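You operate a simulated robot arm through the tools that you are given. There is no shell and no other tool. Be economical: measure what you need, move in short steps, check, and stop when the job is done.

You are at the controls of a simulated two-armed robot. One attempt, no reset.

Task
Fetch the clear can from the top of the wall bench and set it on the top of the orange bench. Take the brown box from the top of the wall bench and leave it on the lower shelf of the wall bench. Put the plain metal ring in the orange bin. Take the dark red cap on the top of the orange bench and put it away on the top of the rinse test sheet. Put the blue card from the top of the switch desk on top of the grey roll. Take the blue block and leave it on top of the purple can on the top of the line bench. Take the orange round socket and leave it on the drip tray. Put the grey cup in the square steel pan. Any order will do. Set down upright: clear can, brown box, grey cup.

Only the result counts: the job must be done as asked and must still hold three seconds after the hand-in. Knocking over, shifting, dropping, spilling or breaking anything else fails it. Lids that push on must go on centred and level and be pressed home; caps that screw on are set level and turned clockwise until they are tight. Flat cloth is picked up by pressing the open fingertips on it (5 to 10 N) and closing them slowly along it; thin cloth reads only 2 to 8 mm in the jaws.

Robot
Two 7-joint arms with two-finger parallel grippers on one trunk, on a base that drives. Base frame: it is fixed to the floor where the robot stands at the start and does not move with it; the origin is under the middle of the robot, x ahead of it, y to its left, z up. Units: m, rad, N and s.
The left shoulder is at the start at [0.07, 0.13, 1.212], the right one opposite. Places, roughly: blue block (4x4x4 cm) [-11.3, -0.1, 0.8]; blue card [0.75, -5.5, 0.75]; brown box [0.5, 0, 1]; clear can [0.5, -0.25, 1]; dark red cap [0.25, 1.25, 0.75]; drip tray [-13.4, -0.4, 0.8]; grey cup (10x15x13 cm) [-13.3, -0.5, 0.4]; grey roll (9x9x10 cm) [0.6, -5.5, 0.8]; lower shelf of the wall bench [0.7, -0.5, 0.2]; orange bin (34x22x10 cm) [0.7, -0.8, 0.9]; orange round socket (6x6x5 cm) [-11.3, 0.1, 0.8]; plain metal ring (6x5x2 cm) [0.7, -0.2, 0.9]; purple can [-11.5, 0, 0.75]; square steel pan [-11.5, 1, 0.8]; top of the orange bench [0.5, 0.8, 0.8]; top of the rinse test sheet [-13.6, -7.2, 0.8]. Payload 1.57 kg a hand.
Tool frame (each hand has its own): the origin (TCP) lies between the finger pads and is the grasp point; the fingertips stand 0.03 m ahead of it; z points along the fingers, y is the line along which they close. Largest opening 0.08 m; finger width 0.017, thickness 0.012; the body of the gripper, 0.04 by 0.082 m, starts 0.08 m behind the TCP.
Orientation is told as [roll, pitch, yaw] about the base's x, y, z axes, in that order, counted from this pose: with the fingers straight down and closing along the base's y, the tool's x points along the base's -x, its y along +y and its z along -z.

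Tools
- The arms move only by the tool arm_command. It takes "left_targets", "right_targets" or both (then of equal length, played together; a hand with none holds still); each is a list of rows, each an object of numbers (a shift or turn left out is 0, a gripper value left out holds the last): "tx", "ty", "tz": the shift along the tool's x, y, z in m; "ax", "ay", "az": the turn, a rotation vector about the tool's x, y, z in rad; "fingers": the finger opening in m, from 0 to 0.08. In form: [{"tx": .., "ty": .., "tz": .., "ax": .., "ay": .., "az": .., "fingers": ..}, ...]. A call has 1 to 8 rows; each row shifts and turns the commanded pose from where the row before left it, along the tool's axes as they then stand. Each row takes 0.2 s and may step no farther than 0.05 m and 0.15 rad from the row before; otherwise, or with a gripper value out of range, the whole call is refused. A pose out of reach is approached as far as the arm can. The call stops where the force on the tool passes 40 N (or 10 N more than at its start, if that is more) or the arm is blocked; 0.2 s more then pass. Each finger travels about 0.108 m/s and halts on what it meets, pressing with about 27 N; the grip force reading is that of the motor and also rises with nothing between the fingers. The clock runs only during rows and for 0.2 s after the last one: add rows that do not move to give the fingers time. The reply holds the time, the measured pose of the TCP, the force on the tool along the base axes, the opening and the grip force, in the units named above and with some noise, with the torque about the TCP (base axes, N m) and any sound that the robot's microphone picked up.
- Cameras (640 x 400 px; columns grow to the right, rows downward): "scene" is now at [0.1232, -0.0206, 1.4171]; the picture's right is [-0.26, -0.97, 0.00], its down [-0.77, 0.20, -0.61] and it looks along [0.58, -0.15, -0.80] (base axes); focal length 253 px, centre (320, 200). "left" rides on the left gripper at [0.072, 0.007, -0.122] in its tool frame; the picture's right is [-0.09, 1.00, 0.00], its down [-0.84, -0.08, -0.54] and it looks along [-0.54, -0.05, 0.84] (tool axes); focal length 238 px, centre (320, 200). "right" rides on the right gripper at [0.072, -0.007, -0.122] in its tool frame; the picture's right is [0.09, 1.00, 0.00], its down [-0.84, 0.08, -0.54] and it looks along [-0.54, 0.05, 0.84] (tool axes); focal length 238 px, centre (320, 200). There is no depth. A picture from a camera that has moved, and an enlarged one, comes with that camera's place and axes in the base frame and with its lens.
- grab_frame(camera): a new picture of that camera. The clock stands still meanwhile.
- raise_lower(by): slides the trunk up (or, below 0, down) by that many m; the arms and the scene camera ride with it, the base frame stays. It gives what a move gives, with no picture.
- steer(legs): drives the robot by 1 to 6 legs, each [ahead, left, turn to the left] in m, m and rad, along the robot's own axes; the way and the turn of a leg run together, so that a leg with both is an arc; at most 1.5 m and 3.142 rad a leg. The arms and the cameras ride along, it lands a little off, and it stops where it bumps. It gives what a move gives.
- head_to(pan, tilt): turns the head with the scene camera to pan (to the left, within 1.501 rad either way) and tilt (down, from -0.506 to 1.204), counted from straight ahead of the robot. It gives what a move gives.
- close_up(camera, box): a new picture of the part [left, top, right, bottom] of that camera's present view, enlarged. The clock stands still meanwhile.
- sign_off(): hands the job in; it is judged then, once.

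Work in short steps. Places have to be worked out from the pictures, the camera data and where the tool is seen: move nearer, look again, correct. Check each grasp and each placing, and mend what went wrong. You have 483 turns and 226 pictures in all, those below and enlarged ones among them. Open the grippers and draw the arms clear of the work before you hand the job in, unless the task says otherwise; then end with one line.

The tools are called as name(argument=value, ...) on one line, values as JSON. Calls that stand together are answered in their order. arm_command: Moves the arms, as the interface text tells. Its arguments: {"type":"object","properties":{"left_targets":{"type":"array","items":{"type":"object","properties":{"tx":{"type":"number"},"ty":{"type":"number"},"tz":{"type":"number"},"ax":{"type":"number"},"ay":{"type":"number"},"az":{"type":"number"},"fingers":{"type":"number"}}}},"right_targets":{"type":"array","items":{"type":"object","properties":{"tx":{"type":"number"},"ty":{"type":"number"},"tz":{"type":"number"},"ax":{"type":"number"},"ay":{"type":"number"},"az":{"type":"number"},"fingers":{"type":"number"}}}}},"required":[]} The other tools are called the same way: raise_lower (by) slides the trunk up or down; steer (legs) drives the base; head_to (pan, tilt) turns the head that bears the scene camera; grab_frame (camera) takes a picture; close_up (camera, box) takes an enlarged picture of a part of a camera's view; sign_off () hands the job in.

At the start:

```text
t: 0.0
left_eef_pos: [0.3465, 0.0882, 1.225]
left_tcp_rot: [-0.001, -0.001, 0.0]
left_force: [0.2, -0.5, -0.4]
left_ft_torque: [0.01, -0.02, 0.01]
left_width: 0.08
left_grasp_force: 0.1
right_eef_pos: [0.3129, -0.2125, 1.2048]
right_tcp_rot: [0.001, -0.001, -0.002]
right_force: [0.1, -0.1, 0.4]
right_ft_torque: [-0.01, -0.01, 0.02]
right_width: 0.0798
right_grasp_force: 0.0
trunk travel left (down, up): [-0.85, 0.09]
robot x, y, heading: [0.0017, -0.0028, 0.001]
head pan, tilt: [-0.258, 0.922]
```

scene: 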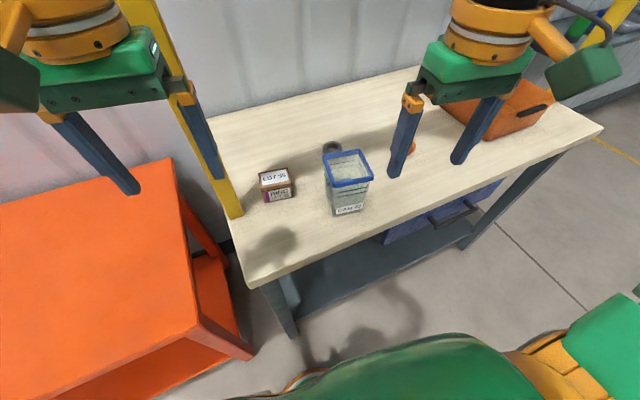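
right: 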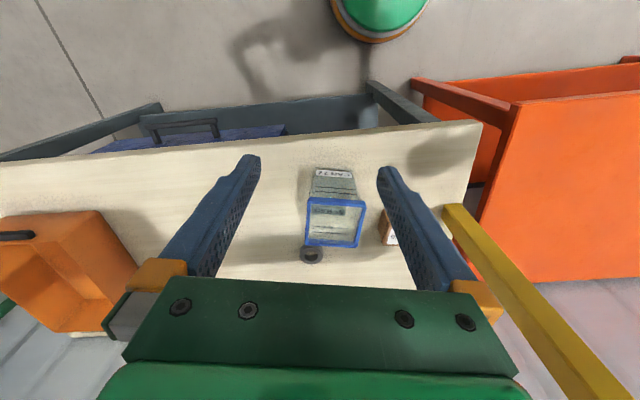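
left: 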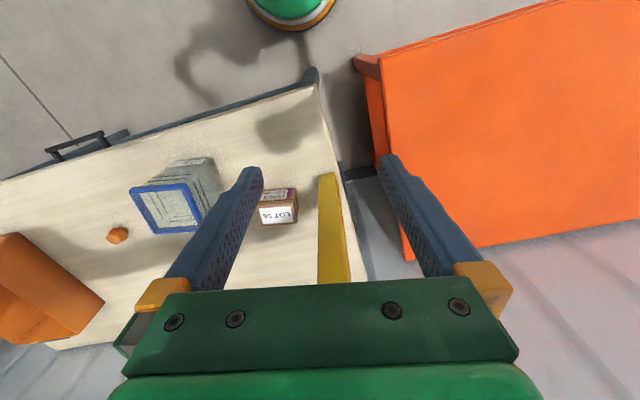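

The bench is yawed about 10° and has a yellow post near its left edge. I'll look around with the head level before moving.

head_to(pan=0.6, tilt=0.5)

grab_frame(camera="scene")

head_to(pan=-0.5, tilt=0.5)

grab_frame(camera="scene")

```text
t: 1.2
left_eef_pos: [0.3471, 0.0882, 1.2264]
left_tcp_rot: [0.0, -0.001, -0.001]
left_force: [-0.5, 0.1, -0.1]
left_ft_torque: [0.03, 0.03, 0.05]
left_width: 0.0799
left_grasp_force: 0.0
right_eef_pos: [0.3147, -0.2119, 1.2037]
right_tcp_rot: [0.0, 0.0, -0.001]
right_force: [-0.9, 0.2, -0.5]
right_ft_torque: [0.01, 0.02, 0.01]
right_width: 0.08
right_grasp_force: 0.1
trunk travel left (down, up): [-0.85, 0.09]
robot x, y, heading: [-0.0047, 0.0009, 0.004]
head pan, tilt: [0.6, 0.499]
```

```text
222 pictures are left
camera scene: at [0.1264, 0.0497, 1.4525], right [0.56, -0.83, 0.0], down [-0.4, -0.27, -0.88], along [0.72, 0.5, -0.48], focal length 253 px, centre (320, 200)
```

scene: 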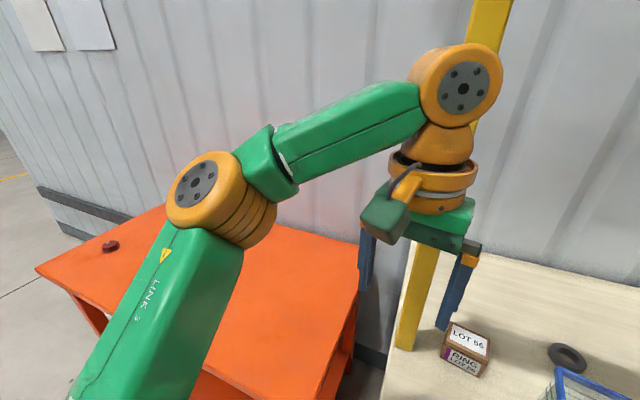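

```text
t: 2.5
left_eef_pos: [0.3463, 0.0892, 1.2252]
left_tcp_rot: [-0.001, 0.0, 0.0]
left_force: [-0.2, 0.0, -0.1]
left_ft_torque: [0.01, -0.03, -0.03]
left_width: 0.0799
left_grasp_force: 0.0
right_eef_pos: [0.3155, -0.212, 1.205]
right_tcp_rot: [0.0, 0.0, -0.002]
right_force: [0.8, 0.1, 0.1]
right_ft_torque: [0.02, -0.01, 0.0]
right_width: 0.0798
right_grasp_force: 0.0
trunk travel left (down, up): [-0.85, 0.09]
robot x, y, heading: [0.0046, 0.0013, 0.002]
head pan, tilt: [-0.499, 0.499]
```

```text
221 pictures are left
camera scene: at [0.1313, -0.045, 1.4525], right [-0.48, -0.88, 0.0], down [-0.42, 0.23, -0.88], along [0.77, -0.42, -0.48], focal length 253 px, centre (320, 200)
```

scene: 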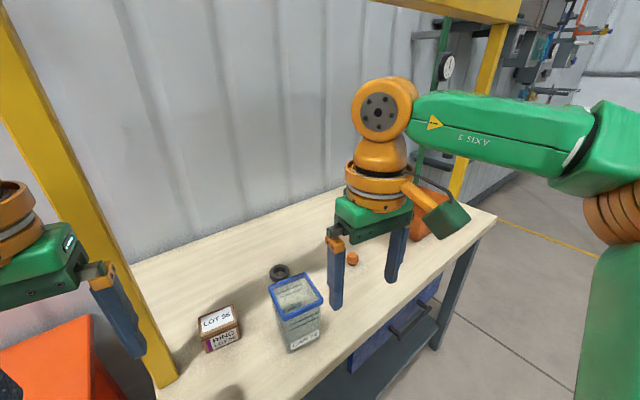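

I put the bench top at about z 0.90. The can tapers and has a wide rim, so I'll get close-ups of it and of the other objects.

close_up(camera="scene", box=[160, 240, 360, 365])

close_up(camera="left", box=[80, 130, 320, 280])

```text
3.20 times, centred on (260, 302) of scene
camera zoom: at [0.1313, -0.045, 1.4525], right [-0.48, -0.88, 0.0], down [-0.42, 0.23, -0.88], along [0.77, -0.42, -0.48], focal length 810 px, centre (512, -128)
```

zoom: 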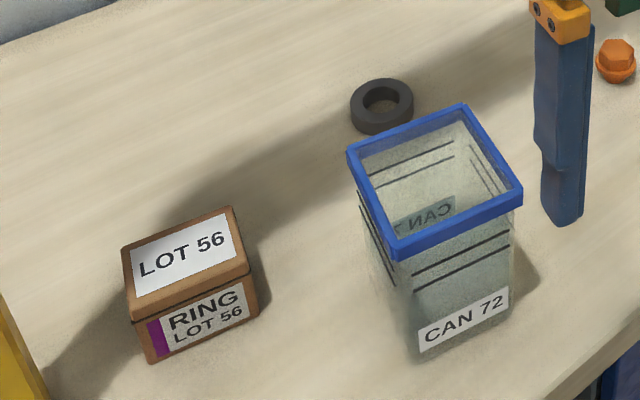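

```text
2.67 times, centred on (200, 205) of left
camera zoom: at [0.2747, 0.0955, 1.3483], right [0.09, 1.0, 0.0], down [0.84, -0.08, 0.54], along [0.54, -0.05, -0.84], focal length 636 px, centre (640, 187)
```

zoom: 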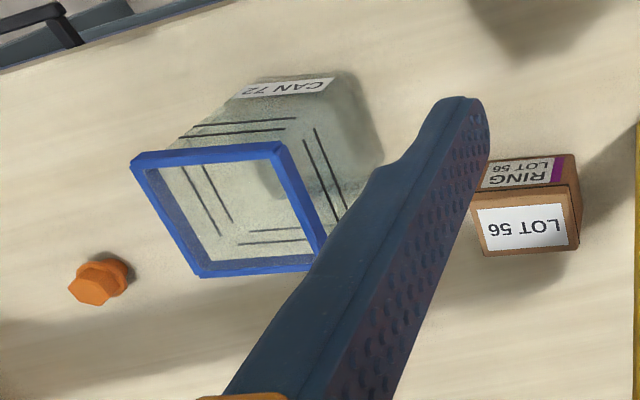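

The can is about 9 cm wide at the rim and tapers to about 7 cm at the base. Its top is near z 1.02 and its centre near (0.48, -0.18). I'll test the right arm's forward reach at this height.

arm_command(right_targets=[{"tx": -0.05}, {"tx": -0.05}, {"tx": -0.05}, {"tx": -0.05}])

```text
t: 3.5
left_eef_pos: [0.3461, 0.0876, 1.2264]
left_tcp_rot: [0.0, -0.002, -0.001]
left_force: [0.7, 0.3, -0.2]
left_ft_torque: [0.0, 0.02, -0.02]
left_width: 0.0799
left_grasp_force: 0.1
right_eef_pos: [0.4209, -0.234, 1.1751]
right_tcp_rot: [0.001, 0.001, -0.003]
right_force: [-1.0, 0.1, -0.7]
right_ft_torque: [0.01, 0.0, -0.03]
right_width: 0.0798
right_grasp_force: 0.1
right hand out of reach, approached as far as the arm can: row 2, 3, 4
trunk travel left (down, up): [-0.85, 0.09]
robot x, y, heading: [0.0007, 0.0021, 0.001]
head pan, tilt: [-0.499, 0.499]
```

Forward reach stops at about x 0.42 at z 1.18. I'll check whether it grows lower down.

arm_command(right_targets=[{"tx": 0.02, "tz": 0.04}, {"tz": 0.04}, {"tx": -0.03}, {"tx": -0.03}])

```text
t: 4.5
left_eef_pos: [0.3486, 0.0893, 1.2255]
left_tcp_rot: [0.0, 0.003, 0.001]
left_force: [0.7, -0.5, 0.3]
left_ft_torque: [0.02, 0.0, -0.02]
left_width: 0.0802
left_grasp_force: 0.0
right_eef_pos: [0.4473, -0.2362, 1.0923]
right_tcp_rot: [0.003, -0.002, -0.001]
right_force: [0.5, -0.8, -0.3]
right_ft_torque: [-0.01, 0.0, 0.01]
right_width: 0.08
right_grasp_force: 0.0
right hand out of reach, approached as far as the arm can: row 4
trunk travel left (down, up): [-0.85, 0.09]
robot x, y, heading: [0.0022, 0.0023, 0.002]
head pan, tilt: [-0.499, 0.499]
```

Reach peaks with the TCP about 0.2 m below the shoulder, at about 0.46 m ahead of the axis. I'll pull the left hand back, away from the post, raise the right hand, and drive forward 8 cm.

arm_command(left_targets=[{"tx": 0.04}, {"tx": 0.04}, {"tx": 0.04}], right_targets=[{"tx": 0.03, "tz": -0.02}, {"tx": 0.03}, {"tx": 0.0}])

steer(legs=[[0.08, 0, 0]])

head_to(pan=-0.4, tilt=1.0)

grab_frame(camera="scene")

grab_frame(camera="right")

```text
t: 5.3
left_eef_pos: [0.226, 0.0895, 1.2261]
left_tcp_rot: [0.001, 0.0, 0.0]
left_force: [0.3, -0.3, 0.3]
left_ft_torque: [0.04, -0.01, 0.01]
left_width: 0.0799
left_grasp_force: 0.1
right_eef_pos: [0.3875, -0.2384, 1.1122]
right_tcp_rot: [0.002, 0.001, -0.002]
right_force: [0.7, 0.0, 0.3]
right_ft_torque: [0.02, 0.02, -0.01]
right_width: 0.0799
right_grasp_force: 0.0
trunk travel left (down, up): [-0.85, 0.09]
robot x, y, heading: [-0.0042, 0.0014, 0.002]
head pan, tilt: [-0.499, 0.499]
```

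```text
t: 6.4
left_eef_pos: [0.3006, 0.0882, 1.2279]
left_tcp_rot: [0.0, -0.007, 0.0]
left_force: [-1.1, -0.1, 1.0]
left_ft_torque: [0.0, -0.07, 0.01]
left_width: 0.0803
left_grasp_force: 0.0
right_eef_pos: [0.4604, -0.2385, 1.1153]
right_tcp_rot: [-0.001, -0.007, -0.002]
right_force: [-0.7, 0.0, 0.1]
right_ft_torque: [0.0, -0.08, -0.01]
right_width: 0.0801
right_grasp_force: 0.0
trunk travel left (down, up): [-0.85, 0.09]
robot x, y, heading: [0.0834, 0.0005, 0.0]
head pan, tilt: [-0.499, 0.499]
```

```text
t: 7.3
left_eef_pos: [0.3094, 0.0887, 1.2254]
left_tcp_rot: [-0.001, 0.002, 0.0]
left_force: [-0.5, 0.5, -0.4]
left_ft_torque: [-0.01, 0.01, -0.04]
left_width: 0.0801
left_grasp_force: 0.0
right_eef_pos: [0.467, -0.2378, 1.1139]
right_tcp_rot: [0.0, 0.001, -0.002]
right_force: [0.0, 0.5, -0.1]
right_ft_torque: [-0.02, 0.05, 0.0]
right_width: 0.08
right_grasp_force: 0.0
trunk travel left (down, up): [-0.85, 0.09]
robot x, y, heading: [0.0811, 0.0012, -0.002]
head pan, tilt: [-0.4, 1.0]
```

```text
218 pictures are left
camera scene: at [0.1966, -0.0288, 1.4113], right [-0.39, -0.92, 0.0], down [-0.78, 0.33, -0.54], along [0.5, -0.21, -0.84], focal length 253 px, centre (320, 200)
```

scene: 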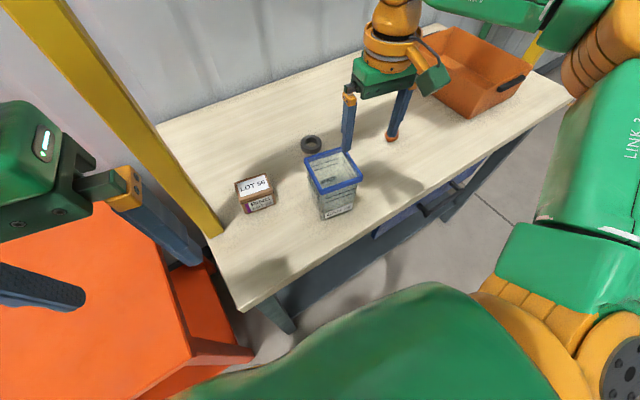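

```text
217 pictures are left
camera right: at [0.3962, -0.2437, 1.2343], right [-0.09, 1.0, 0.0], down [0.84, 0.08, 0.54], along [0.54, 0.05, -0.84], focal length 238 px, centre (320, 200)
```

right: 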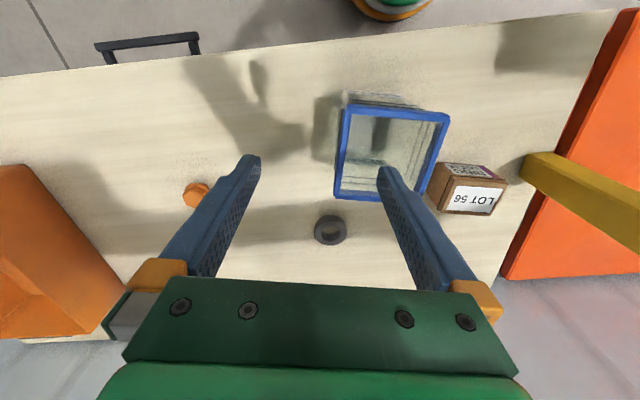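

The can's right wall is at y ≈ -0.215, running x 0.434 to 0.527, with the rim at z 1.02. I'll straddle that wall with the fingers, tilted slightly to match the taper, and descend.

arm_command(right_targets=[{"tx": -0.014, "ty": 0.027, "ax": -0.07}, {"tz": 0.04}, {"tz": 0.04}, {"tz": 0.03}])

grab_frame(camera="right")

grab_frame(camera="scene")

```text
t: 8.3
left_eef_pos: [0.3078, 0.0869, 1.2272]
left_tcp_rot: [0.001, 0.0, 0.001]
left_force: [0.0, 0.3, 0.1]
left_ft_torque: [0.0, 0.0, 0.02]
left_width: 0.08
left_grasp_force: 0.1
right_eef_pos: [0.4824, -0.2025, 1.004]
right_tcp_rot: [0.069, 0.001, -0.002]
right_force: [0.4, 0.4, 0.0]
right_ft_torque: [0.02, 0.04, -0.02]
right_width: 0.08
right_grasp_force: 0.1
trunk travel left (down, up): [-0.85, 0.09]
robot x, y, heading: [0.0816, -0.0048, 0.001]
head pan, tilt: [-0.4, 1.0]
```

```text
216 pictures are left
camera right: at [0.4103, -0.2169, 1.1244], right [-0.09, 0.99, 0.07], down [0.84, 0.04, 0.55], along [0.54, 0.11, -0.84], focal length 238 px, centre (320, 200)
```

right: 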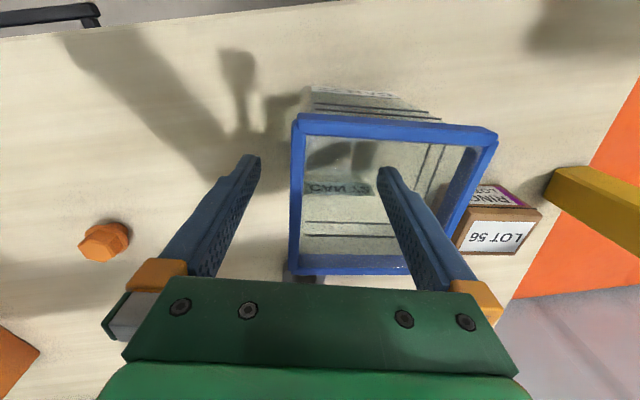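

```text
215 pictures are left
camera scene: at [0.1955, -0.0284, 1.4114], right [-0.39, -0.92, 0.0], down [-0.78, 0.33, -0.54], along [0.5, -0.21, -0.84], focal length 253 px, centre (320, 200)
```

scene: 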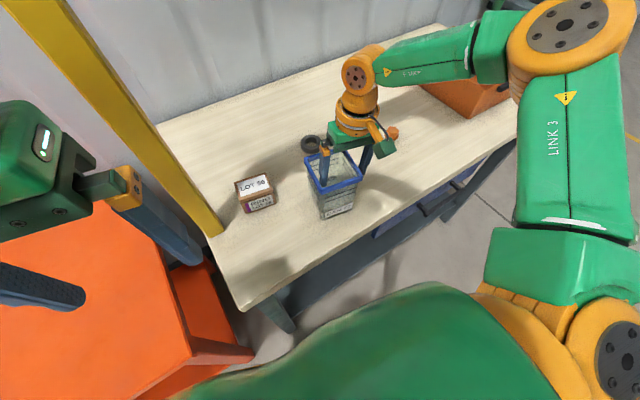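

The fingers straddle the right wall. I'll shift 8 mm right to centre on it, then close.

arm_command(right_targets=[{"ty": -0.009}, {"tz": 0.005, "fingers": 0.04}, {"fingers": 0.02}, {"fingers": 0.0}, {"fingers": 0.0}, {"fingers": 0.0}])

grab_frame(camera="right")

```text
t: 9.7
left_eef_pos: [0.3082, 0.0885, 1.2271]
left_tcp_rot: [0.0, 0.001, 0.001]
left_force: [0.5, -0.9, 0.0]
left_ft_torque: [0.01, -0.02, 0.01]
left_width: 0.0799
left_grasp_force: 0.0
right_eef_pos: [0.4819, -0.2119, 0.9982]
right_tcp_rot: [0.069, 0.0, -0.003]
right_force: [0.9, -0.2, -1.0]
right_ft_torque: [-0.06, 0.0, 0.01]
right_width: 0.0035
right_grasp_force: 24.4
trunk travel left (down, up): [-0.85, 0.09]
robot x, y, heading: [0.0809, 0.0012, 0.001]
head pan, tilt: [-0.4, 1.0]
```

```text
214 pictures are left
camera right: at [0.4096, -0.2262, 1.1189], right [-0.09, 0.99, 0.07], down [0.84, 0.04, 0.55], along [0.54, 0.11, -0.84], focal length 238 px, centre (320, 200)
```

right: 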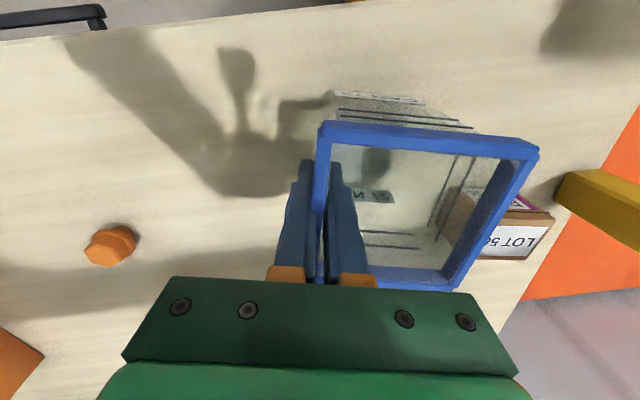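

The wall is gripped, 3.5 mm thick. I'll lift slowly and check that the can follows level.

arm_command(right_targets=[{"tz": -0.01}, {"tz": -0.02}, {"tz": -0.03}, {"tz": -0.03}, {"tx": 0.0}])

grab_frame(camera="scene")

```text
t: 10.9
left_eef_pos: [0.3075, 0.0874, 1.2261]
left_tcp_rot: [-0.001, -0.002, 0.0]
left_force: [-0.4, 0.2, -0.2]
left_ft_torque: [0.0, 0.04, 0.03]
left_width: 0.0798
left_grasp_force: 0.1
right_eef_pos: [0.4803, -0.2173, 1.0874]
right_tcp_rot: [0.071, 0.0, -0.002]
right_force: [-0.3, -0.1, -1.6]
right_ft_torque: [-0.03, -0.04, 0.0]
right_width: 0.0037
right_grasp_force: 25.5
trunk travel left (down, up): [-0.85, 0.09]
robot x, y, heading: [0.0819, -0.0005, 0.003]
head pan, tilt: [-0.4, 1.0]
```

```text
213 pictures are left
camera scene: at [0.1955, -0.0288, 1.4114], right [-0.39, -0.92, 0.0], down [-0.78, 0.33, -0.54], along [0.5, -0.21, -0.84], focal length 253 px, centre (320, 200)
```

scene: 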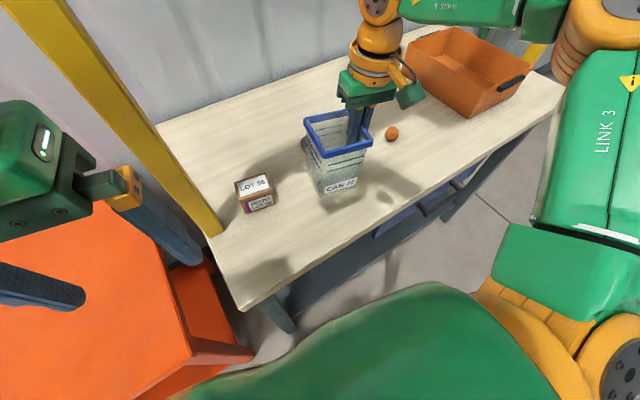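

The can hangs level. I'll back off and strafe left to face the orange bench, then look.

steer(legs=[[-0.2, 0, 0], [0, 0.75, 0]])

head_to(pan=0.0, tilt=0.8)

grab_frame(camera="scene")

```text
t: 16.1
left_eef_pos: [0.1104, 0.8321, 1.227]
left_tcp_rot: [0.001, 0.0, -0.002]
left_force: [-0.3, 0.2, 0.1]
left_ft_torque: [0.0, 0.0, -0.05]
left_width: 0.08
left_grasp_force: 0.1
right_eef_pos: [0.2847, 0.5245, 1.0868]
right_tcp_rot: [0.073, 0.0, -0.006]
right_force: [-0.2, 0.2, -1.1]
right_ft_torque: [-0.03, 0.0, 0.0]
right_width: 0.0038
right_grasp_force: 24.7
trunk travel left (down, up): [-0.85, 0.09]
robot x, y, heading: [-0.1186, 0.7451, -0.005]
head pan, tilt: [-0.4, 1.0]
```

```text
t: 17.0
left_eef_pos: [0.1118, 0.8344, 1.2269]
left_tcp_rot: [-0.001, 0.001, -0.001]
left_force: [0.3, 0.7, -0.2]
left_ft_torque: [0.0, -0.01, 0.03]
left_width: 0.0799
left_grasp_force: 0.0
right_eef_pos: [0.2846, 0.5267, 1.0875]
right_tcp_rot: [0.07, -0.001, -0.004]
right_force: [-0.3, 0.9, -1.3]
right_ft_torque: [-0.05, -0.01, 0.0]
right_width: 0.0039
right_grasp_force: 24.4
trunk travel left (down, up): [-0.85, 0.09]
robot x, y, heading: [-0.1192, 0.7477, -0.008]
head pan, tilt: [0.0, 0.799]
```

```text
212 pictures are left
camera scene: at [0.0155, 0.7442, 1.4265], right [0.0, -1.0, 0.0], down [-0.72, 0.0, -0.7], along [0.7, 0.0, -0.72], focal length 253 px, centre (320, 200)
```

scene: 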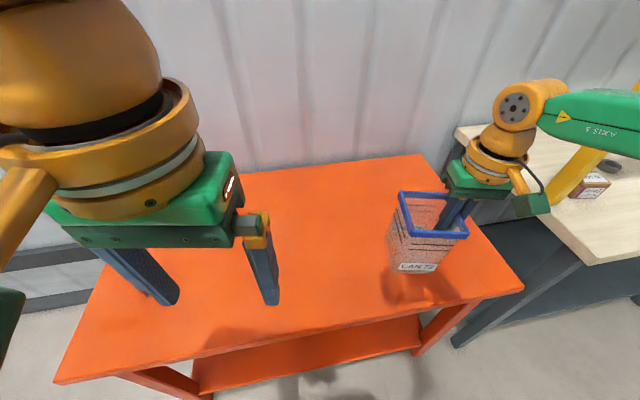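

The orange bench top is near z 0.79 to 0.80. I'll drive ahead 8 cm and lower the can above the bench, stopping short of the surface.

steer(legs=[[0.08, 0, 0]])

arm_command(right_targets=[{"tx": -0.03}, {"tz": 0.04}, {"tz": 0.04}, {"tz": 0.04}, {"tz": 0.03}, {"tz": 0.0}])

grab_frame(camera="scene")

```text
t: 18.1
left_eef_pos: [0.1837, 0.8329, 1.2281]
left_tcp_rot: [0.001, -0.005, 0.0]
left_force: [0.3, -0.4, -1.7]
left_ft_torque: [0.01, -0.05, 0.01]
left_width: 0.0801
left_grasp_force: 0.0
right_eef_pos: [0.3581, 0.5269, 1.0895]
right_tcp_rot: [0.069, -0.007, -0.006]
right_force: [-0.9, -0.4, -0.6]
right_ft_torque: [-0.07, -0.08, 0.0]
right_width: 0.0038
right_grasp_force: 24.9
trunk travel left (down, up): [-0.85, 0.09]
robot x, y, heading: [-0.0373, 0.7449, -0.004]
head pan, tilt: [0.0, 0.799]
```

```text
t: 19.5
left_eef_pos: [0.1908, 0.834, 1.2267]
left_tcp_rot: [0.002, 0.002, -0.004]
left_force: [-0.4, -0.2, 0.4]
left_ft_torque: [-0.01, 0.02, 0.01]
left_width: 0.0801
left_grasp_force: 0.1
right_eef_pos: [0.3723, 0.53, 0.9513]
right_tcp_rot: [0.072, -0.002, -0.005]
right_force: [-0.8, -0.8, -0.7]
right_ft_torque: [-0.03, 0.01, -0.01]
right_width: 0.0036
right_grasp_force: 24.3
right hand out of reach, approached as far as the arm can: row 4, 5
trunk travel left (down, up): [-0.85, 0.09]
robot x, y, heading: [-0.0398, 0.7433, 0.0]
head pan, tilt: [0.0, 0.799]
```

```text
211 pictures are left
camera scene: at [0.0953, 0.7438, 1.4265], right [0.0, -1.0, 0.0], down [-0.72, 0.0, -0.7], along [0.7, 0.0, -0.72], focal length 253 px, centre (320, 200)
```

scene: 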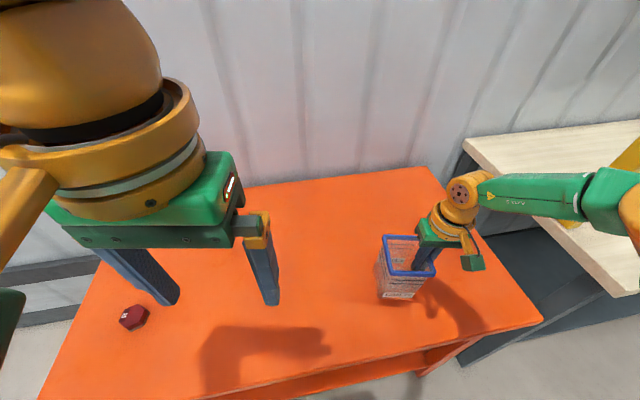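

The can's bottom is about 5 cm above the bench. I'll lower the trunk and then feel for contact in small steps.

raise_lower(by=-0.045)

grab_frame(camera="scene")

```text
t: 20.3
left_eef_pos: [0.1924, 0.8332, 1.1823]
left_tcp_rot: [0.001, 0.001, -0.005]
left_force: [-0.1, 0.4, 0.6]
left_ft_torque: [0.0, 0.02, -0.03]
left_width: 0.08
left_grasp_force: 0.0
right_eef_pos: [0.3736, 0.5295, 0.9068]
right_tcp_rot: [0.07, -0.002, -0.008]
right_force: [0.1, -0.4, -1.9]
right_ft_torque: [-0.09, 0.01, -0.01]
right_width: 0.0039
right_grasp_force: 25.0
trunk travel left (down, up): [-0.805, 0.135]
robot x, y, heading: [-0.0388, 0.745, -0.002]
head pan, tilt: [0.0, 0.799]
```

```text
210 pictures are left
camera scene: at [0.0953, 0.7438, 1.3815], right [0.0, -1.0, 0.0], down [-0.72, 0.0, -0.7], along [0.7, 0.0, -0.72], focal length 253 px, centre (320, 200)
```

scene: 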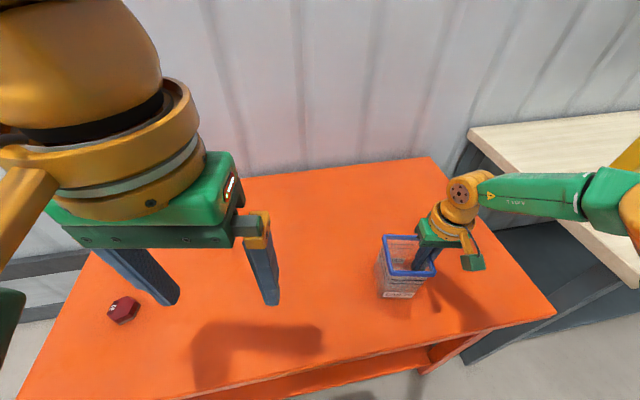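

Now I'll step down 1 cm at a time.

arm_command(right_targets=[{"tz": 0.008}, {"tz": 0.0}])

close_up(camera="scene", box=[340, 200, 500, 320])

```text
t: 20.9
left_eef_pos: [0.1913, 0.8328, 1.1811]
left_tcp_rot: [0.001, -0.001, -0.002]
left_force: [-0.2, -0.6, 0.5]
left_ft_torque: [-0.01, 0.02, 0.0]
left_width: 0.0798
left_grasp_force: 0.0
right_eef_pos: [0.37, 0.529, 0.9003]
right_tcp_rot: [0.072, -0.002, -0.006]
right_force: [-0.6, -0.5, -1.1]
right_ft_torque: [-0.07, -0.01, -0.03]
right_width: 0.0037
right_grasp_force: 24.5
right hand out of reach, approached as far as the arm can: row 1
trunk travel left (down, up): [-0.805, 0.135]
robot x, y, heading: [-0.0346, 0.7486, -0.002]
head pan, tilt: [0.0, 0.799]
```

```text
3.33 times, centred on (420, 260) of scene
camera zoom: at [0.0954, 0.7438, 1.3815], right [0.0, -1.0, 0.0], down [-0.72, 0.0, -0.7], along [0.7, 0.0, -0.72], focal length 844 px, centre (-13, 0)
```

zoom: 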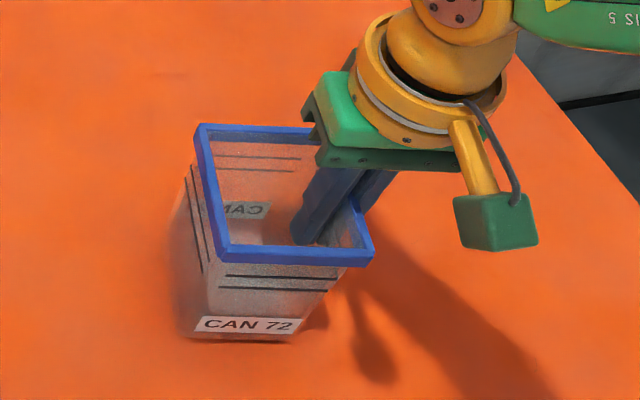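

It is very close, and the arm is at its limit, so I'll use the trunk for the last centimetres.

raise_lower(by=-0.01)

raise_lower(by=-0.006)

```text
t: 21.5
left_eef_pos: [0.1881, 0.8343, 1.1719]
left_tcp_rot: [-0.001, -0.004, -0.002]
left_force: [-0.7, -0.8, -0.5]
left_ft_torque: [-0.01, -0.01, -0.01]
left_width: 0.08
left_grasp_force: 0.1
right_eef_pos: [0.3675, 0.5298, 0.8931]
right_tcp_rot: [0.07, -0.009, -0.005]
right_force: [2.5, -3.3, 21.5]
right_ft_torque: [-0.3, -0.37, -0.06]
right_width: 0.0039
right_grasp_force: 24.8
trunk travel left (down, up): [-0.795, 0.145]
robot x, y, heading: [-0.0345, 0.7455, -0.002]
head pan, tilt: [0.0, 0.799]
```

```text
t: 22.1
left_eef_pos: [0.186, 0.8357, 1.1659]
left_tcp_rot: [-0.001, -0.003, -0.002]
left_force: [-0.3, -0.3, 0.4]
left_ft_torque: [-0.01, 0.02, -0.02]
left_width: 0.08
left_grasp_force: 0.2
right_eef_pos: [0.365, 0.5297, 0.8855]
right_tcp_rot: [0.069, -0.006, -0.005]
right_force: [-2.7, 1.2, 16.3]
right_ft_torque: [0.09, -0.05, -0.01]
right_width: 0.0036
right_grasp_force: 24.7
trunk travel left (down, up): [-0.789, 0.151]
robot x, y, heading: [-0.0396, 0.7476, -0.005]
head pan, tilt: [0.0, 0.799]
```

It is in contact, at 16 to 20 N. I'll release and withdraw straight up.

arm_command(right_targets=[{"fingers": 0.03}, {"fingers": 0.05}, {"fingers": 0.05}])

arm_command(right_targets=[{"tz": -0.03}, {"tz": -0.04}, {"tz": -0.05}, {"tz": -0.05}])

grab_frame(camera="scene")

```text
t: 22.9
left_eef_pos: [0.1907, 0.832, 1.1649]
left_tcp_rot: [0.0, 0.0, -0.002]
left_force: [0.0, 0.0, 0.3]
left_ft_torque: [0.0, -0.01, 0.02]
left_width: 0.0799
left_grasp_force: 0.0
right_eef_pos: [0.3686, 0.5289, 0.8854]
right_tcp_rot: [0.072, 0.0, -0.005]
right_force: [-0.9, 0.2, -0.5]
right_ft_torque: [-0.03, 0.02, -0.02]
right_width: 0.0502
right_grasp_force: 0.0
trunk travel left (down, up): [-0.789, 0.151]
robot x, y, heading: [-0.0375, 0.7445, -0.002]
head pan, tilt: [0.0, 0.799]
```

```text
t: 23.9
left_eef_pos: [0.1898, 0.8344, 1.1656]
left_tcp_rot: [0.001, -0.001, -0.004]
left_force: [0.2, -0.2, 0.4]
left_ft_torque: [0.0, 0.02, -0.01]
left_width: 0.0799
left_grasp_force: 0.1
right_eef_pos: [0.3684, 0.5172, 1.0551]
right_tcp_rot: [0.071, -0.003, -0.005]
right_force: [-0.1, 0.2, -0.3]
right_ft_torque: [-0.02, 0.01, 0.01]
right_width: 0.05
right_grasp_force: 0.1
trunk travel left (down, up): [-0.789, 0.151]
robot x, y, heading: [-0.0392, 0.7478, -0.001]
head pan, tilt: [0.0, 0.799]
```

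```text
208 pictures are left
camera scene: at [0.094, 0.7445, 1.3656], right [0.0, -1.0, 0.0], down [-0.72, 0.0, -0.7], along [0.7, 0.0, -0.72], focal length 253 px, centre (320, 200)
```

scene: 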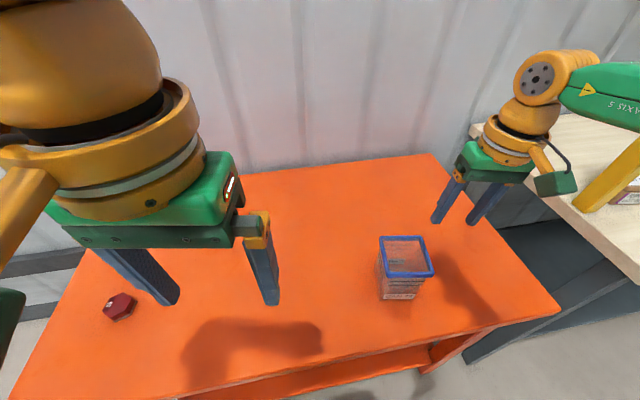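

The can is upright on the orange bench. The dark red cap is near (0.31, 1.18), so I'll strafe left and look at it with the left hand camera.

steer(legs=[[-0.03, 0.3, 0]])

arm_command(left_targets=[{"tx": -0.04}, {"tx": -0.04}, {"tz": 0.05}, {"tz": 0.05}, {"tz": 0.04}])

grab_frame(camera="left")

```text
t: 25.9
left_eef_pos: [0.1624, 1.1304, 1.1657]
left_tcp_rot: [0.002, 0.0, -0.004]
left_force: [-0.3, -0.7, 0.7]
left_ft_torque: [0.03, -0.02, -0.02]
left_width: 0.0801
left_grasp_force: 0.0
right_eef_pos: [0.3392, 0.8127, 1.054]
right_tcp_rot: [0.074, -0.003, -0.005]
right_force: [-0.1, -0.3, -0.7]
right_ft_torque: [0.0, 0.0, -0.03]
right_width: 0.05
right_grasp_force: 0.1
trunk travel left (down, up): [-0.789, 0.151]
robot x, y, heading: [-0.0631, 1.0476, -0.005]
head pan, tilt: [0.0, 0.799]
```

```text
t: 27.1
left_eef_pos: [0.2431, 1.1315, 1.0243]
left_tcp_rot: [-0.001, -0.001, -0.004]
left_force: [-0.1, 0.0, 0.2]
left_ft_torque: [0.01, 0.02, -0.02]
left_width: 0.0799
left_grasp_force: 0.1
right_eef_pos: [0.3398, 0.8142, 1.0532]
right_tcp_rot: [0.07, -0.002, -0.004]
right_force: [-0.7, -0.5, -0.8]
right_ft_torque: [0.01, 0.04, -0.03]
right_width: 0.05
right_grasp_force: 0.1
trunk travel left (down, up): [-0.789, 0.151]
robot x, y, heading: [-0.065, 1.0476, -0.002]
head pan, tilt: [0.0, 0.799]
```

```text
207 pictures are left
camera left: at [0.1711, 1.1398, 1.1476], right [0.1, 1.0, 0.0], down [0.84, -0.08, 0.54], along [0.54, -0.05, -0.84], focal length 238 px, centre (320, 200)
```

left: 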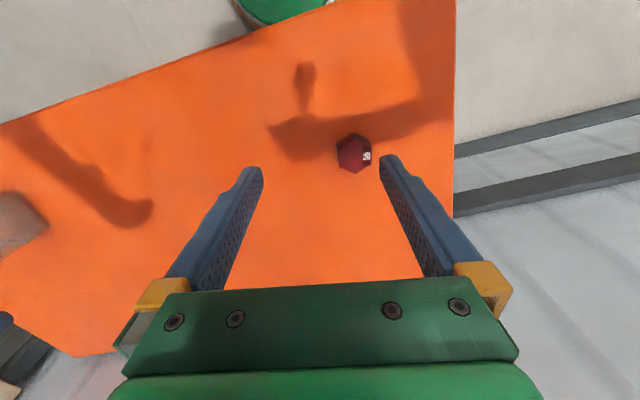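

The cap is at about (0.309, 1.179) and about 5 cm across. I'll move above it and take a close-up for its orientation.

arm_command(left_targets=[{"tx": -0.033, "ty": 0.024}, {"tx": -0.033, "ty": 0.024}, {"tz": 0.05}, {"tz": 0.04}])

grab_frame(camera="left")

```text
t: 28.1
left_eef_pos: [0.309, 1.1809, 0.9348]
left_tcp_rot: [0.001, 0.001, -0.003]
left_force: [-0.6, -1.3, 0.7]
left_ft_torque: [0.0, 0.02, 0.01]
left_width: 0.0801
left_grasp_force: 0.1
right_eef_pos: [0.3403, 0.8146, 1.053]
right_tcp_rot: [0.071, -0.002, -0.004]
right_force: [1.1, -0.6, 0.1]
right_ft_torque: [0.02, -0.02, 0.03]
right_width: 0.0501
right_grasp_force: 0.0
trunk travel left (down, up): [-0.789, 0.151]
robot x, y, heading: [-0.0671, 1.042, -0.006]
head pan, tilt: [0.0, 0.799]
```

```text
206 pictures are left
camera left: at [0.2372, 1.1875, 1.0577], right [0.1, 1.0, 0.0], down [0.84, -0.08, 0.54], along [0.54, -0.05, -0.84], focal length 238 px, centre (320, 200)
```

left: 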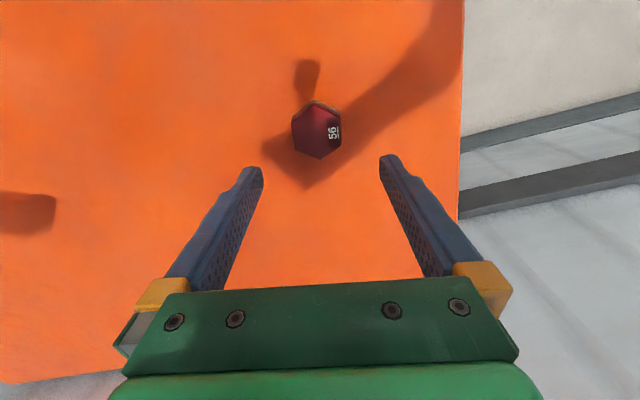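

The flats face the fingers. The bench is near z 0.795, so I'll descend until the tips are just above it, then close.

arm_command(left_targets=[{"tz": 0.04, "ty": -0.002}, {"tz": 0.04}, {"tz": 0.024}, {"tz": 0.0}])

grab_frame(camera="left")

```text
t: 29.1
left_eef_pos: [0.3091, 1.1774, 0.8307]
left_tcp_rot: [-0.001, 0.001, -0.003]
left_force: [0.0, -0.2, 0.6]
left_ft_torque: [0.02, 0.0, 0.02]
left_width: 0.0802
left_grasp_force: 0.1
right_eef_pos: [0.34, 0.8148, 1.0538]
right_tcp_rot: [0.073, -0.003, -0.006]
right_force: [-0.5, 0.3, -0.1]
right_ft_torque: [0.01, 0.01, 0.0]
right_width: 0.05
right_grasp_force: 0.1
trunk travel left (down, up): [-0.789, 0.151]
robot x, y, heading: [-0.0722, 1.0441, -0.009]
head pan, tilt: [0.0, 0.799]
```

```text
205 pictures are left
camera left: at [0.2361, 1.1847, 0.9542], right [0.1, 1.0, 0.0], down [0.84, -0.08, 0.54], along [0.54, -0.05, -0.84], focal length 238 px, centre (320, 200)
```

left: 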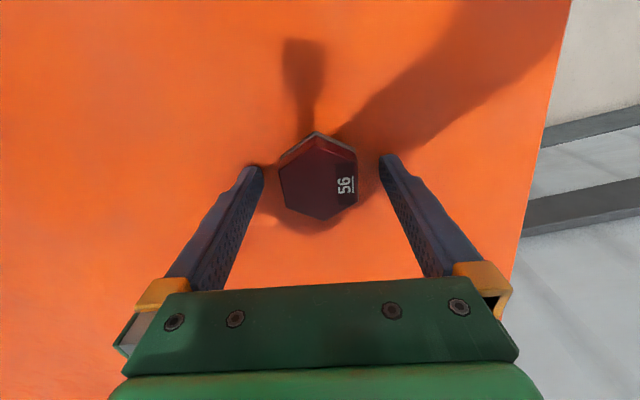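

The cap sits between the fingers. I'll close and lift.

arm_command(left_targets=[{"fingers": 0.05}, {"fingers": 0.04}, {"fingers": 0.03}, {"fingers": 0.03}, {"tz": -0.02, "fingers": 0.03}, {"tz": -0.04}, {"tz": -0.05}, {"tz": -0.05}])

grab_frame(camera="left")

```text
t: 30.9
left_eef_pos: [0.3082, 1.1778, 0.9912]
left_tcp_rot: [0.0, 0.001, -0.003]
left_force: [1.0, 0.4, -2.2]
left_ft_torque: [0.0, 0.0, 0.01]
left_width: 0.0491
left_grasp_force: 26.8
right_eef_pos: [0.3398, 0.8144, 1.0539]
right_tcp_rot: [0.071, -0.003, -0.005]
right_force: [0.1, 0.1, 0.3]
right_ft_torque: [-0.01, -0.01, -0.02]
right_width: 0.0498
right_grasp_force: 0.2
trunk travel left (down, up): [-0.789, 0.151]
robot x, y, heading: [-0.0691, 1.0465, -0.004]
head pan, tilt: [0.0, 0.799]
```

```text
204 pictures are left
camera left: at [0.2359, 1.1848, 1.1136], right [0.09, 1.0, 0.0], down [0.84, -0.08, 0.54], along [0.54, -0.05, -0.84], focal length 238 px, centre (320, 200)
```

left: 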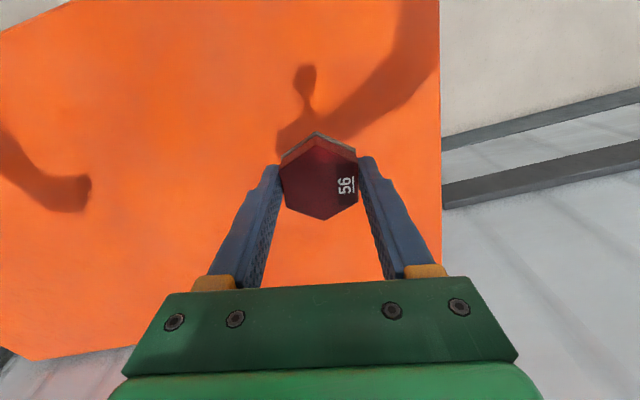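

The cap is held, opening 0.049. I'll retract the left hand high and close, then drive back to the wall bench for the brown box with the right hand.

arm_command(left_targets=[{"tx": 0.04, "tz": -0.03}, {"tx": 0.04, "tz": -0.03}, {"tx": 0.04, "tz": -0.03}, {"tx": 0.03, "tz": -0.03}], right_targets=[{"tx": 0.03, "ax": 0.07, "fingers": 0.08}, {"tx": 0.03, "tz": -0.03}, {"tz": -0.03}, {"tz": -0.03}])

steer(legs=[[-0.06, 0, 0], [0, -1.0, 0]])

head_to(pan=-0.2, tilt=0.85)

grab_frame(camera="scene")

```text
t: 31.9
left_eef_pos: [0.1556, 1.1779, 1.112]
left_tcp_rot: [0.0, -0.002, -0.003]
left_force: [-0.2, -0.9, -2.0]
left_ft_torque: [0.02, -0.02, 0.03]
left_width: 0.0492
left_grasp_force: 26.8
right_eef_pos: [0.2779, 0.8153, 1.1434]
right_tcp_rot: [0.001, -0.004, -0.006]
right_force: [-0.6, -0.2, -0.3]
right_ft_torque: [0.01, -0.01, 0.01]
right_width: 0.0801
right_grasp_force: 0.0
trunk travel left (down, up): [-0.789, 0.151]
robot x, y, heading: [-0.0641, 1.0446, -0.006]
head pan, tilt: [0.0, 0.799]
```

```text
t: 37.7
left_eef_pos: [0.0939, 0.1744, 1.1123]
left_tcp_rot: [0.0, 0.0, -0.007]
left_force: [0.7, 0.6, -3.3]
left_ft_torque: [-0.02, 0.01, 0.0]
left_width: 0.0494
left_grasp_force: 26.6
right_eef_pos: [0.215, -0.1904, 1.1436]
right_tcp_rot: [0.0, -0.002, -0.011]
right_force: [0.0, -0.2, 0.4]
right_ft_torque: [0.01, -0.02, 0.0]
right_width: 0.0801
right_grasp_force: 0.1
trunk travel left (down, up): [-0.789, 0.151]
robot x, y, heading: [-0.13, 0.041, -0.009]
head pan, tilt: [0.0, 0.799]
```

```text
t: 38.4
left_eef_pos: [0.094, 0.1733, 1.1109]
left_tcp_rot: [0.001, -0.001, -0.007]
left_force: [0.9, 0.8, -2.8]
left_ft_torque: [0.01, 0.01, 0.02]
left_width: 0.0492
left_grasp_force: 27.1
right_eef_pos: [0.2137, -0.1921, 1.1437]
right_tcp_rot: [0.002, -0.001, -0.01]
right_force: [-0.3, 0.5, 0.5]
right_ft_torque: [0.0, 0.01, 0.0]
right_width: 0.0803
right_grasp_force: 0.1
trunk travel left (down, up): [-0.789, 0.151]
robot x, y, heading: [-0.1308, 0.042, -0.01]
head pan, tilt: [-0.201, 0.85]
```

```text
203 pictures are left
camera scene: at [-0.0017, 0.0218, 1.3615], right [-0.2, -0.98, 0.0], down [-0.74, 0.15, -0.66], along [0.65, -0.14, -0.75], focal length 253 px, centre (320, 200)
```

scene: 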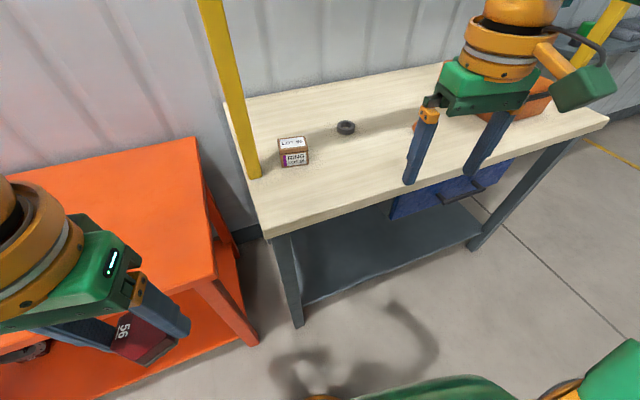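

I have a clear view of the shelf and the box. I'll drive ahead with a slight shift left so the right hand lines up with the box.

steer(legs=[[0, 0.12, 0], [0.19, 0, 0]])

arm_command(right_targets=[{"tx": -0.03, "ty": 0.02}, {"tx": -0.03, "ty": 0.02}, {"tx": 0.0, "tz": 0.03}])

grab_frame(camera="right")

grab_frame(camera="scene")

```text
t: 40.8
left_eef_pos: [0.2822, 0.2917, 1.1119]
left_tcp_rot: [-0.002, -0.003, -0.007]
left_force: [-0.7, -0.4, -3.4]
left_ft_torque: [0.01, -0.02, 0.0]
left_width: 0.0488
left_grasp_force: 26.8
right_eef_pos: [0.4026, -0.0719, 1.1438]
right_tcp_rot: [0.002, -0.006, -0.008]
right_force: [-0.7, 0.5, -0.1]
right_ft_torque: [-0.01, 0.0, 0.01]
right_width: 0.0798
right_grasp_force: 0.1
trunk travel left (down, up): [-0.789, 0.151]
robot x, y, heading: [0.0584, 0.1575, -0.004]
head pan, tilt: [-0.201, 0.85]
```

```text
t: 41.6
left_eef_pos: [0.2834, 0.2908, 1.1117]
left_tcp_rot: [0.0, 0.0, -0.008]
left_force: [-0.4, 0.2, -2.4]
left_ft_torque: [0.0, 0.0, 0.0]
left_width: 0.0491
left_grasp_force: 27.2
right_eef_pos: [0.4545, -0.0413, 1.1063]
right_tcp_rot: [0.001, -0.003, -0.01]
right_force: [-0.1, 0.4, -0.6]
right_ft_torque: [0.05, -0.04, -0.02]
right_width: 0.0798
right_grasp_force: 0.1
right hand out of reach, approached as far as the arm can: row 2
trunk travel left (down, up): [-0.789, 0.151]
robot x, y, heading: [0.0631, 0.1581, 0.002]
head pan, tilt: [-0.201, 0.85]
```

```text
202 pictures are left
camera right: at [0.3815, -0.0461, 1.228], right [-0.08, 1.0, 0.0], down [0.84, 0.07, 0.54], along [0.54, 0.05, -0.84], focal length 238 px, centre (320, 200)
```

right: 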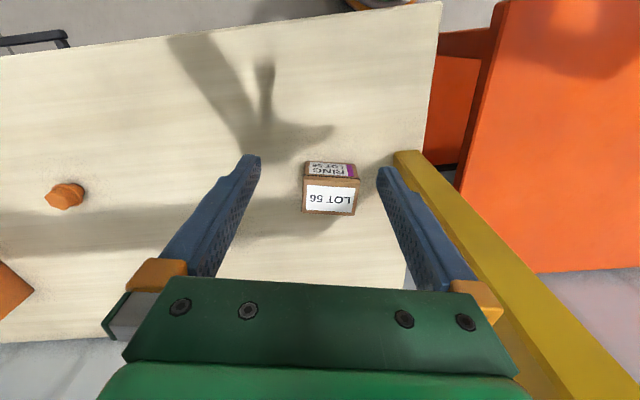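

```text
201 pictures are left
camera scene: at [0.1884, 0.1395, 1.3616], right [-0.21, -0.98, 0.0], down [-0.73, 0.15, -0.66], along [0.65, -0.13, -0.75], focal length 253 px, centre (320, 200)
```

scene: 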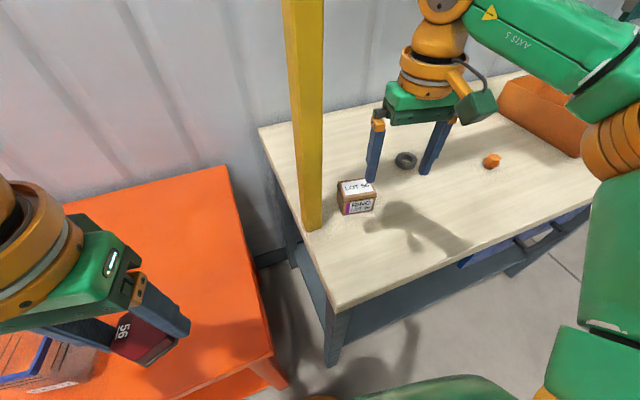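

The box is at about (0.55, -0.016), about 6.6 × 5 × 6 cm, top at z 0.96. The reach is short, so I'll tilt the hand forward 0.3 rad and move above it.

arm_command(right_targets=[{"ay": -0.15}, {"ay": -0.15}, {"tx": -0.022, "ty": 0.012, "tz": 0.025}, {"tx": -0.023, "ty": 0.013, "tz": 0.025}, {"tx": -0.01, "tz": 0.0}])

grab_frame(camera="right")

```text
t: 42.8
left_eef_pos: [0.2852, 0.2904, 1.112]
left_tcp_rot: [0.001, 0.002, -0.007]
left_force: [-0.2, -0.3, -2.7]
left_ft_torque: [0.0, -0.03, 0.01]
left_width: 0.0493
left_grasp_force: 26.7
right_eef_pos: [0.5215, -0.0154, 1.0743]
right_tcp_rot: [0.001, -0.304, -0.008]
right_force: [-0.5, 0.2, 1.0]
right_ft_torque: [-0.03, 0.02, 0.02]
right_width: 0.0803
right_grasp_force: 0.1
trunk travel left (down, up): [-0.789, 0.151]
robot x, y, heading: [0.0624, 0.1562, -0.006]
head pan, tilt: [-0.201, 0.85]
```

```text
200 pictures are left
camera right: at [0.4168, -0.0202, 1.1695], right [-0.08, 1.0, -0.03], down [0.64, 0.07, 0.77], along [0.77, 0.04, -0.64], focal length 238 px, centre (320, 200)
```

right: 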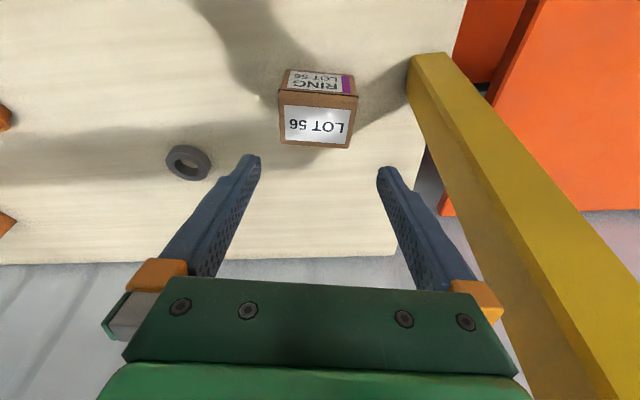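

The box is about 7 cm wide, a tight fit with the fingers at 8 cm, and yawed about 4°. I'll align and stop just above the box top to check centring.

arm_command(right_targets=[{"tx": -0.003, "ty": -0.003, "tz": 0.04, "az": -0.05}, {"tx": -0.002, "tz": 0.03}, {"tx": 0.0}])

close_up(camera="right", box=[220, 80, 420, 205])

```text
t: 43.6
left_eef_pos: [0.2851, 0.2913, 1.1117]
left_tcp_rot: [0.001, 0.0, -0.005]
left_force: [0.2, 0.4, -2.9]
left_ft_torque: [0.0, 0.01, -0.01]
left_width: 0.049
left_grasp_force: 26.5
right_eef_pos: [0.5453, -0.0186, 1.0112]
right_tcp_rot: [-0.013, -0.305, 0.043]
right_force: [-0.4, -0.3, -0.1]
right_ft_torque: [0.01, -0.01, 0.01]
right_width: 0.08
right_grasp_force: 0.1
right hand out of reach, approached as far as the arm can: row 2
trunk travel left (down, up): [-0.789, 0.151]
robot x, y, heading: [0.0638, 0.1537, -0.009]
head pan, tilt: [-0.201, 0.85]
```

```text
3.20 times, centred on (320, 142) of right
camera zoom: at [0.4398, -0.0279, 1.1055], right [-0.13, 0.99, -0.04], down [0.63, 0.11, 0.77], along [0.76, 0.07, -0.64], focal length 763 px, centre (320, 384)
```

zoom: 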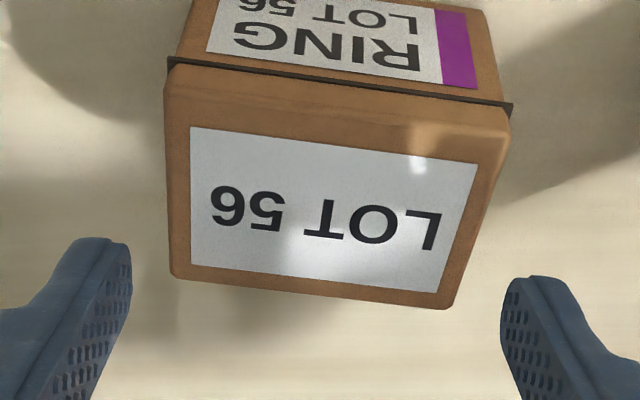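

I over-rotated slightly, so I'll turn back 0.03 rad. Centring looks good, so I'll descend with the trunk, which also eases the reach.

arm_command(right_targets=[{"az": 0.03}, {"tx": 0.0}])

raise_lower(by=-0.03)

grab_frame(camera="right")

```text
t: 44.2
left_eef_pos: [0.2836, 0.2923, 1.1114]
left_tcp_rot: [0.0, 0.0, -0.006]
left_force: [0.7, 0.2, -2.4]
left_ft_torque: [-0.02, 0.03, -0.03]
left_width: 0.0489
left_grasp_force: 26.8
right_eef_pos: [0.5452, -0.0195, 1.0102]
right_tcp_rot: [-0.006, -0.304, 0.012]
right_force: [-0.7, 0.3, 0.2]
right_ft_torque: [-0.01, 0.0, -0.01]
right_width: 0.0797
right_grasp_force: 0.0
trunk travel left (down, up): [-0.789, 0.151]
robot x, y, heading: [0.0594, 0.1571, -0.005]
head pan, tilt: [-0.201, 0.85]
```

```text
t: 45.0
left_eef_pos: [0.2843, 0.2918, 1.0816]
left_tcp_rot: [0.001, 0.0, -0.004]
left_force: [-0.4, 0.7, -3.2]
left_ft_torque: [-0.02, 0.03, 0.0]
left_width: 0.0492
left_grasp_force: 27.1
right_eef_pos: [0.5443, -0.0188, 0.9797]
right_tcp_rot: [-0.005, -0.302, 0.013]
right_force: [0.1, 0.1, -0.8]
right_ft_torque: [0.04, 0.0, -0.01]
right_width: 0.08
right_grasp_force: 0.1
trunk travel left (down, up): [-0.759, 0.181]
robot x, y, heading: [0.0603, 0.1594, -0.003]
head pan, tilt: [-0.201, 0.85]
```

```text
198 pictures are left
camera right: at [0.4401, -0.0261, 1.075], right [-0.1, 0.99, -0.03], down [0.64, 0.09, 0.77], along [0.77, 0.06, -0.64], focal length 238 px, centre (320, 200)
```

right: 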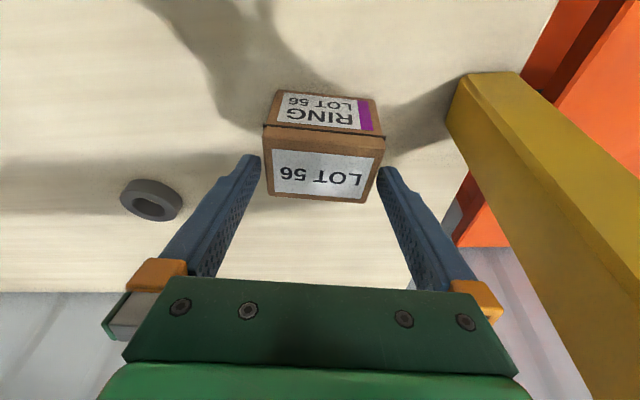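

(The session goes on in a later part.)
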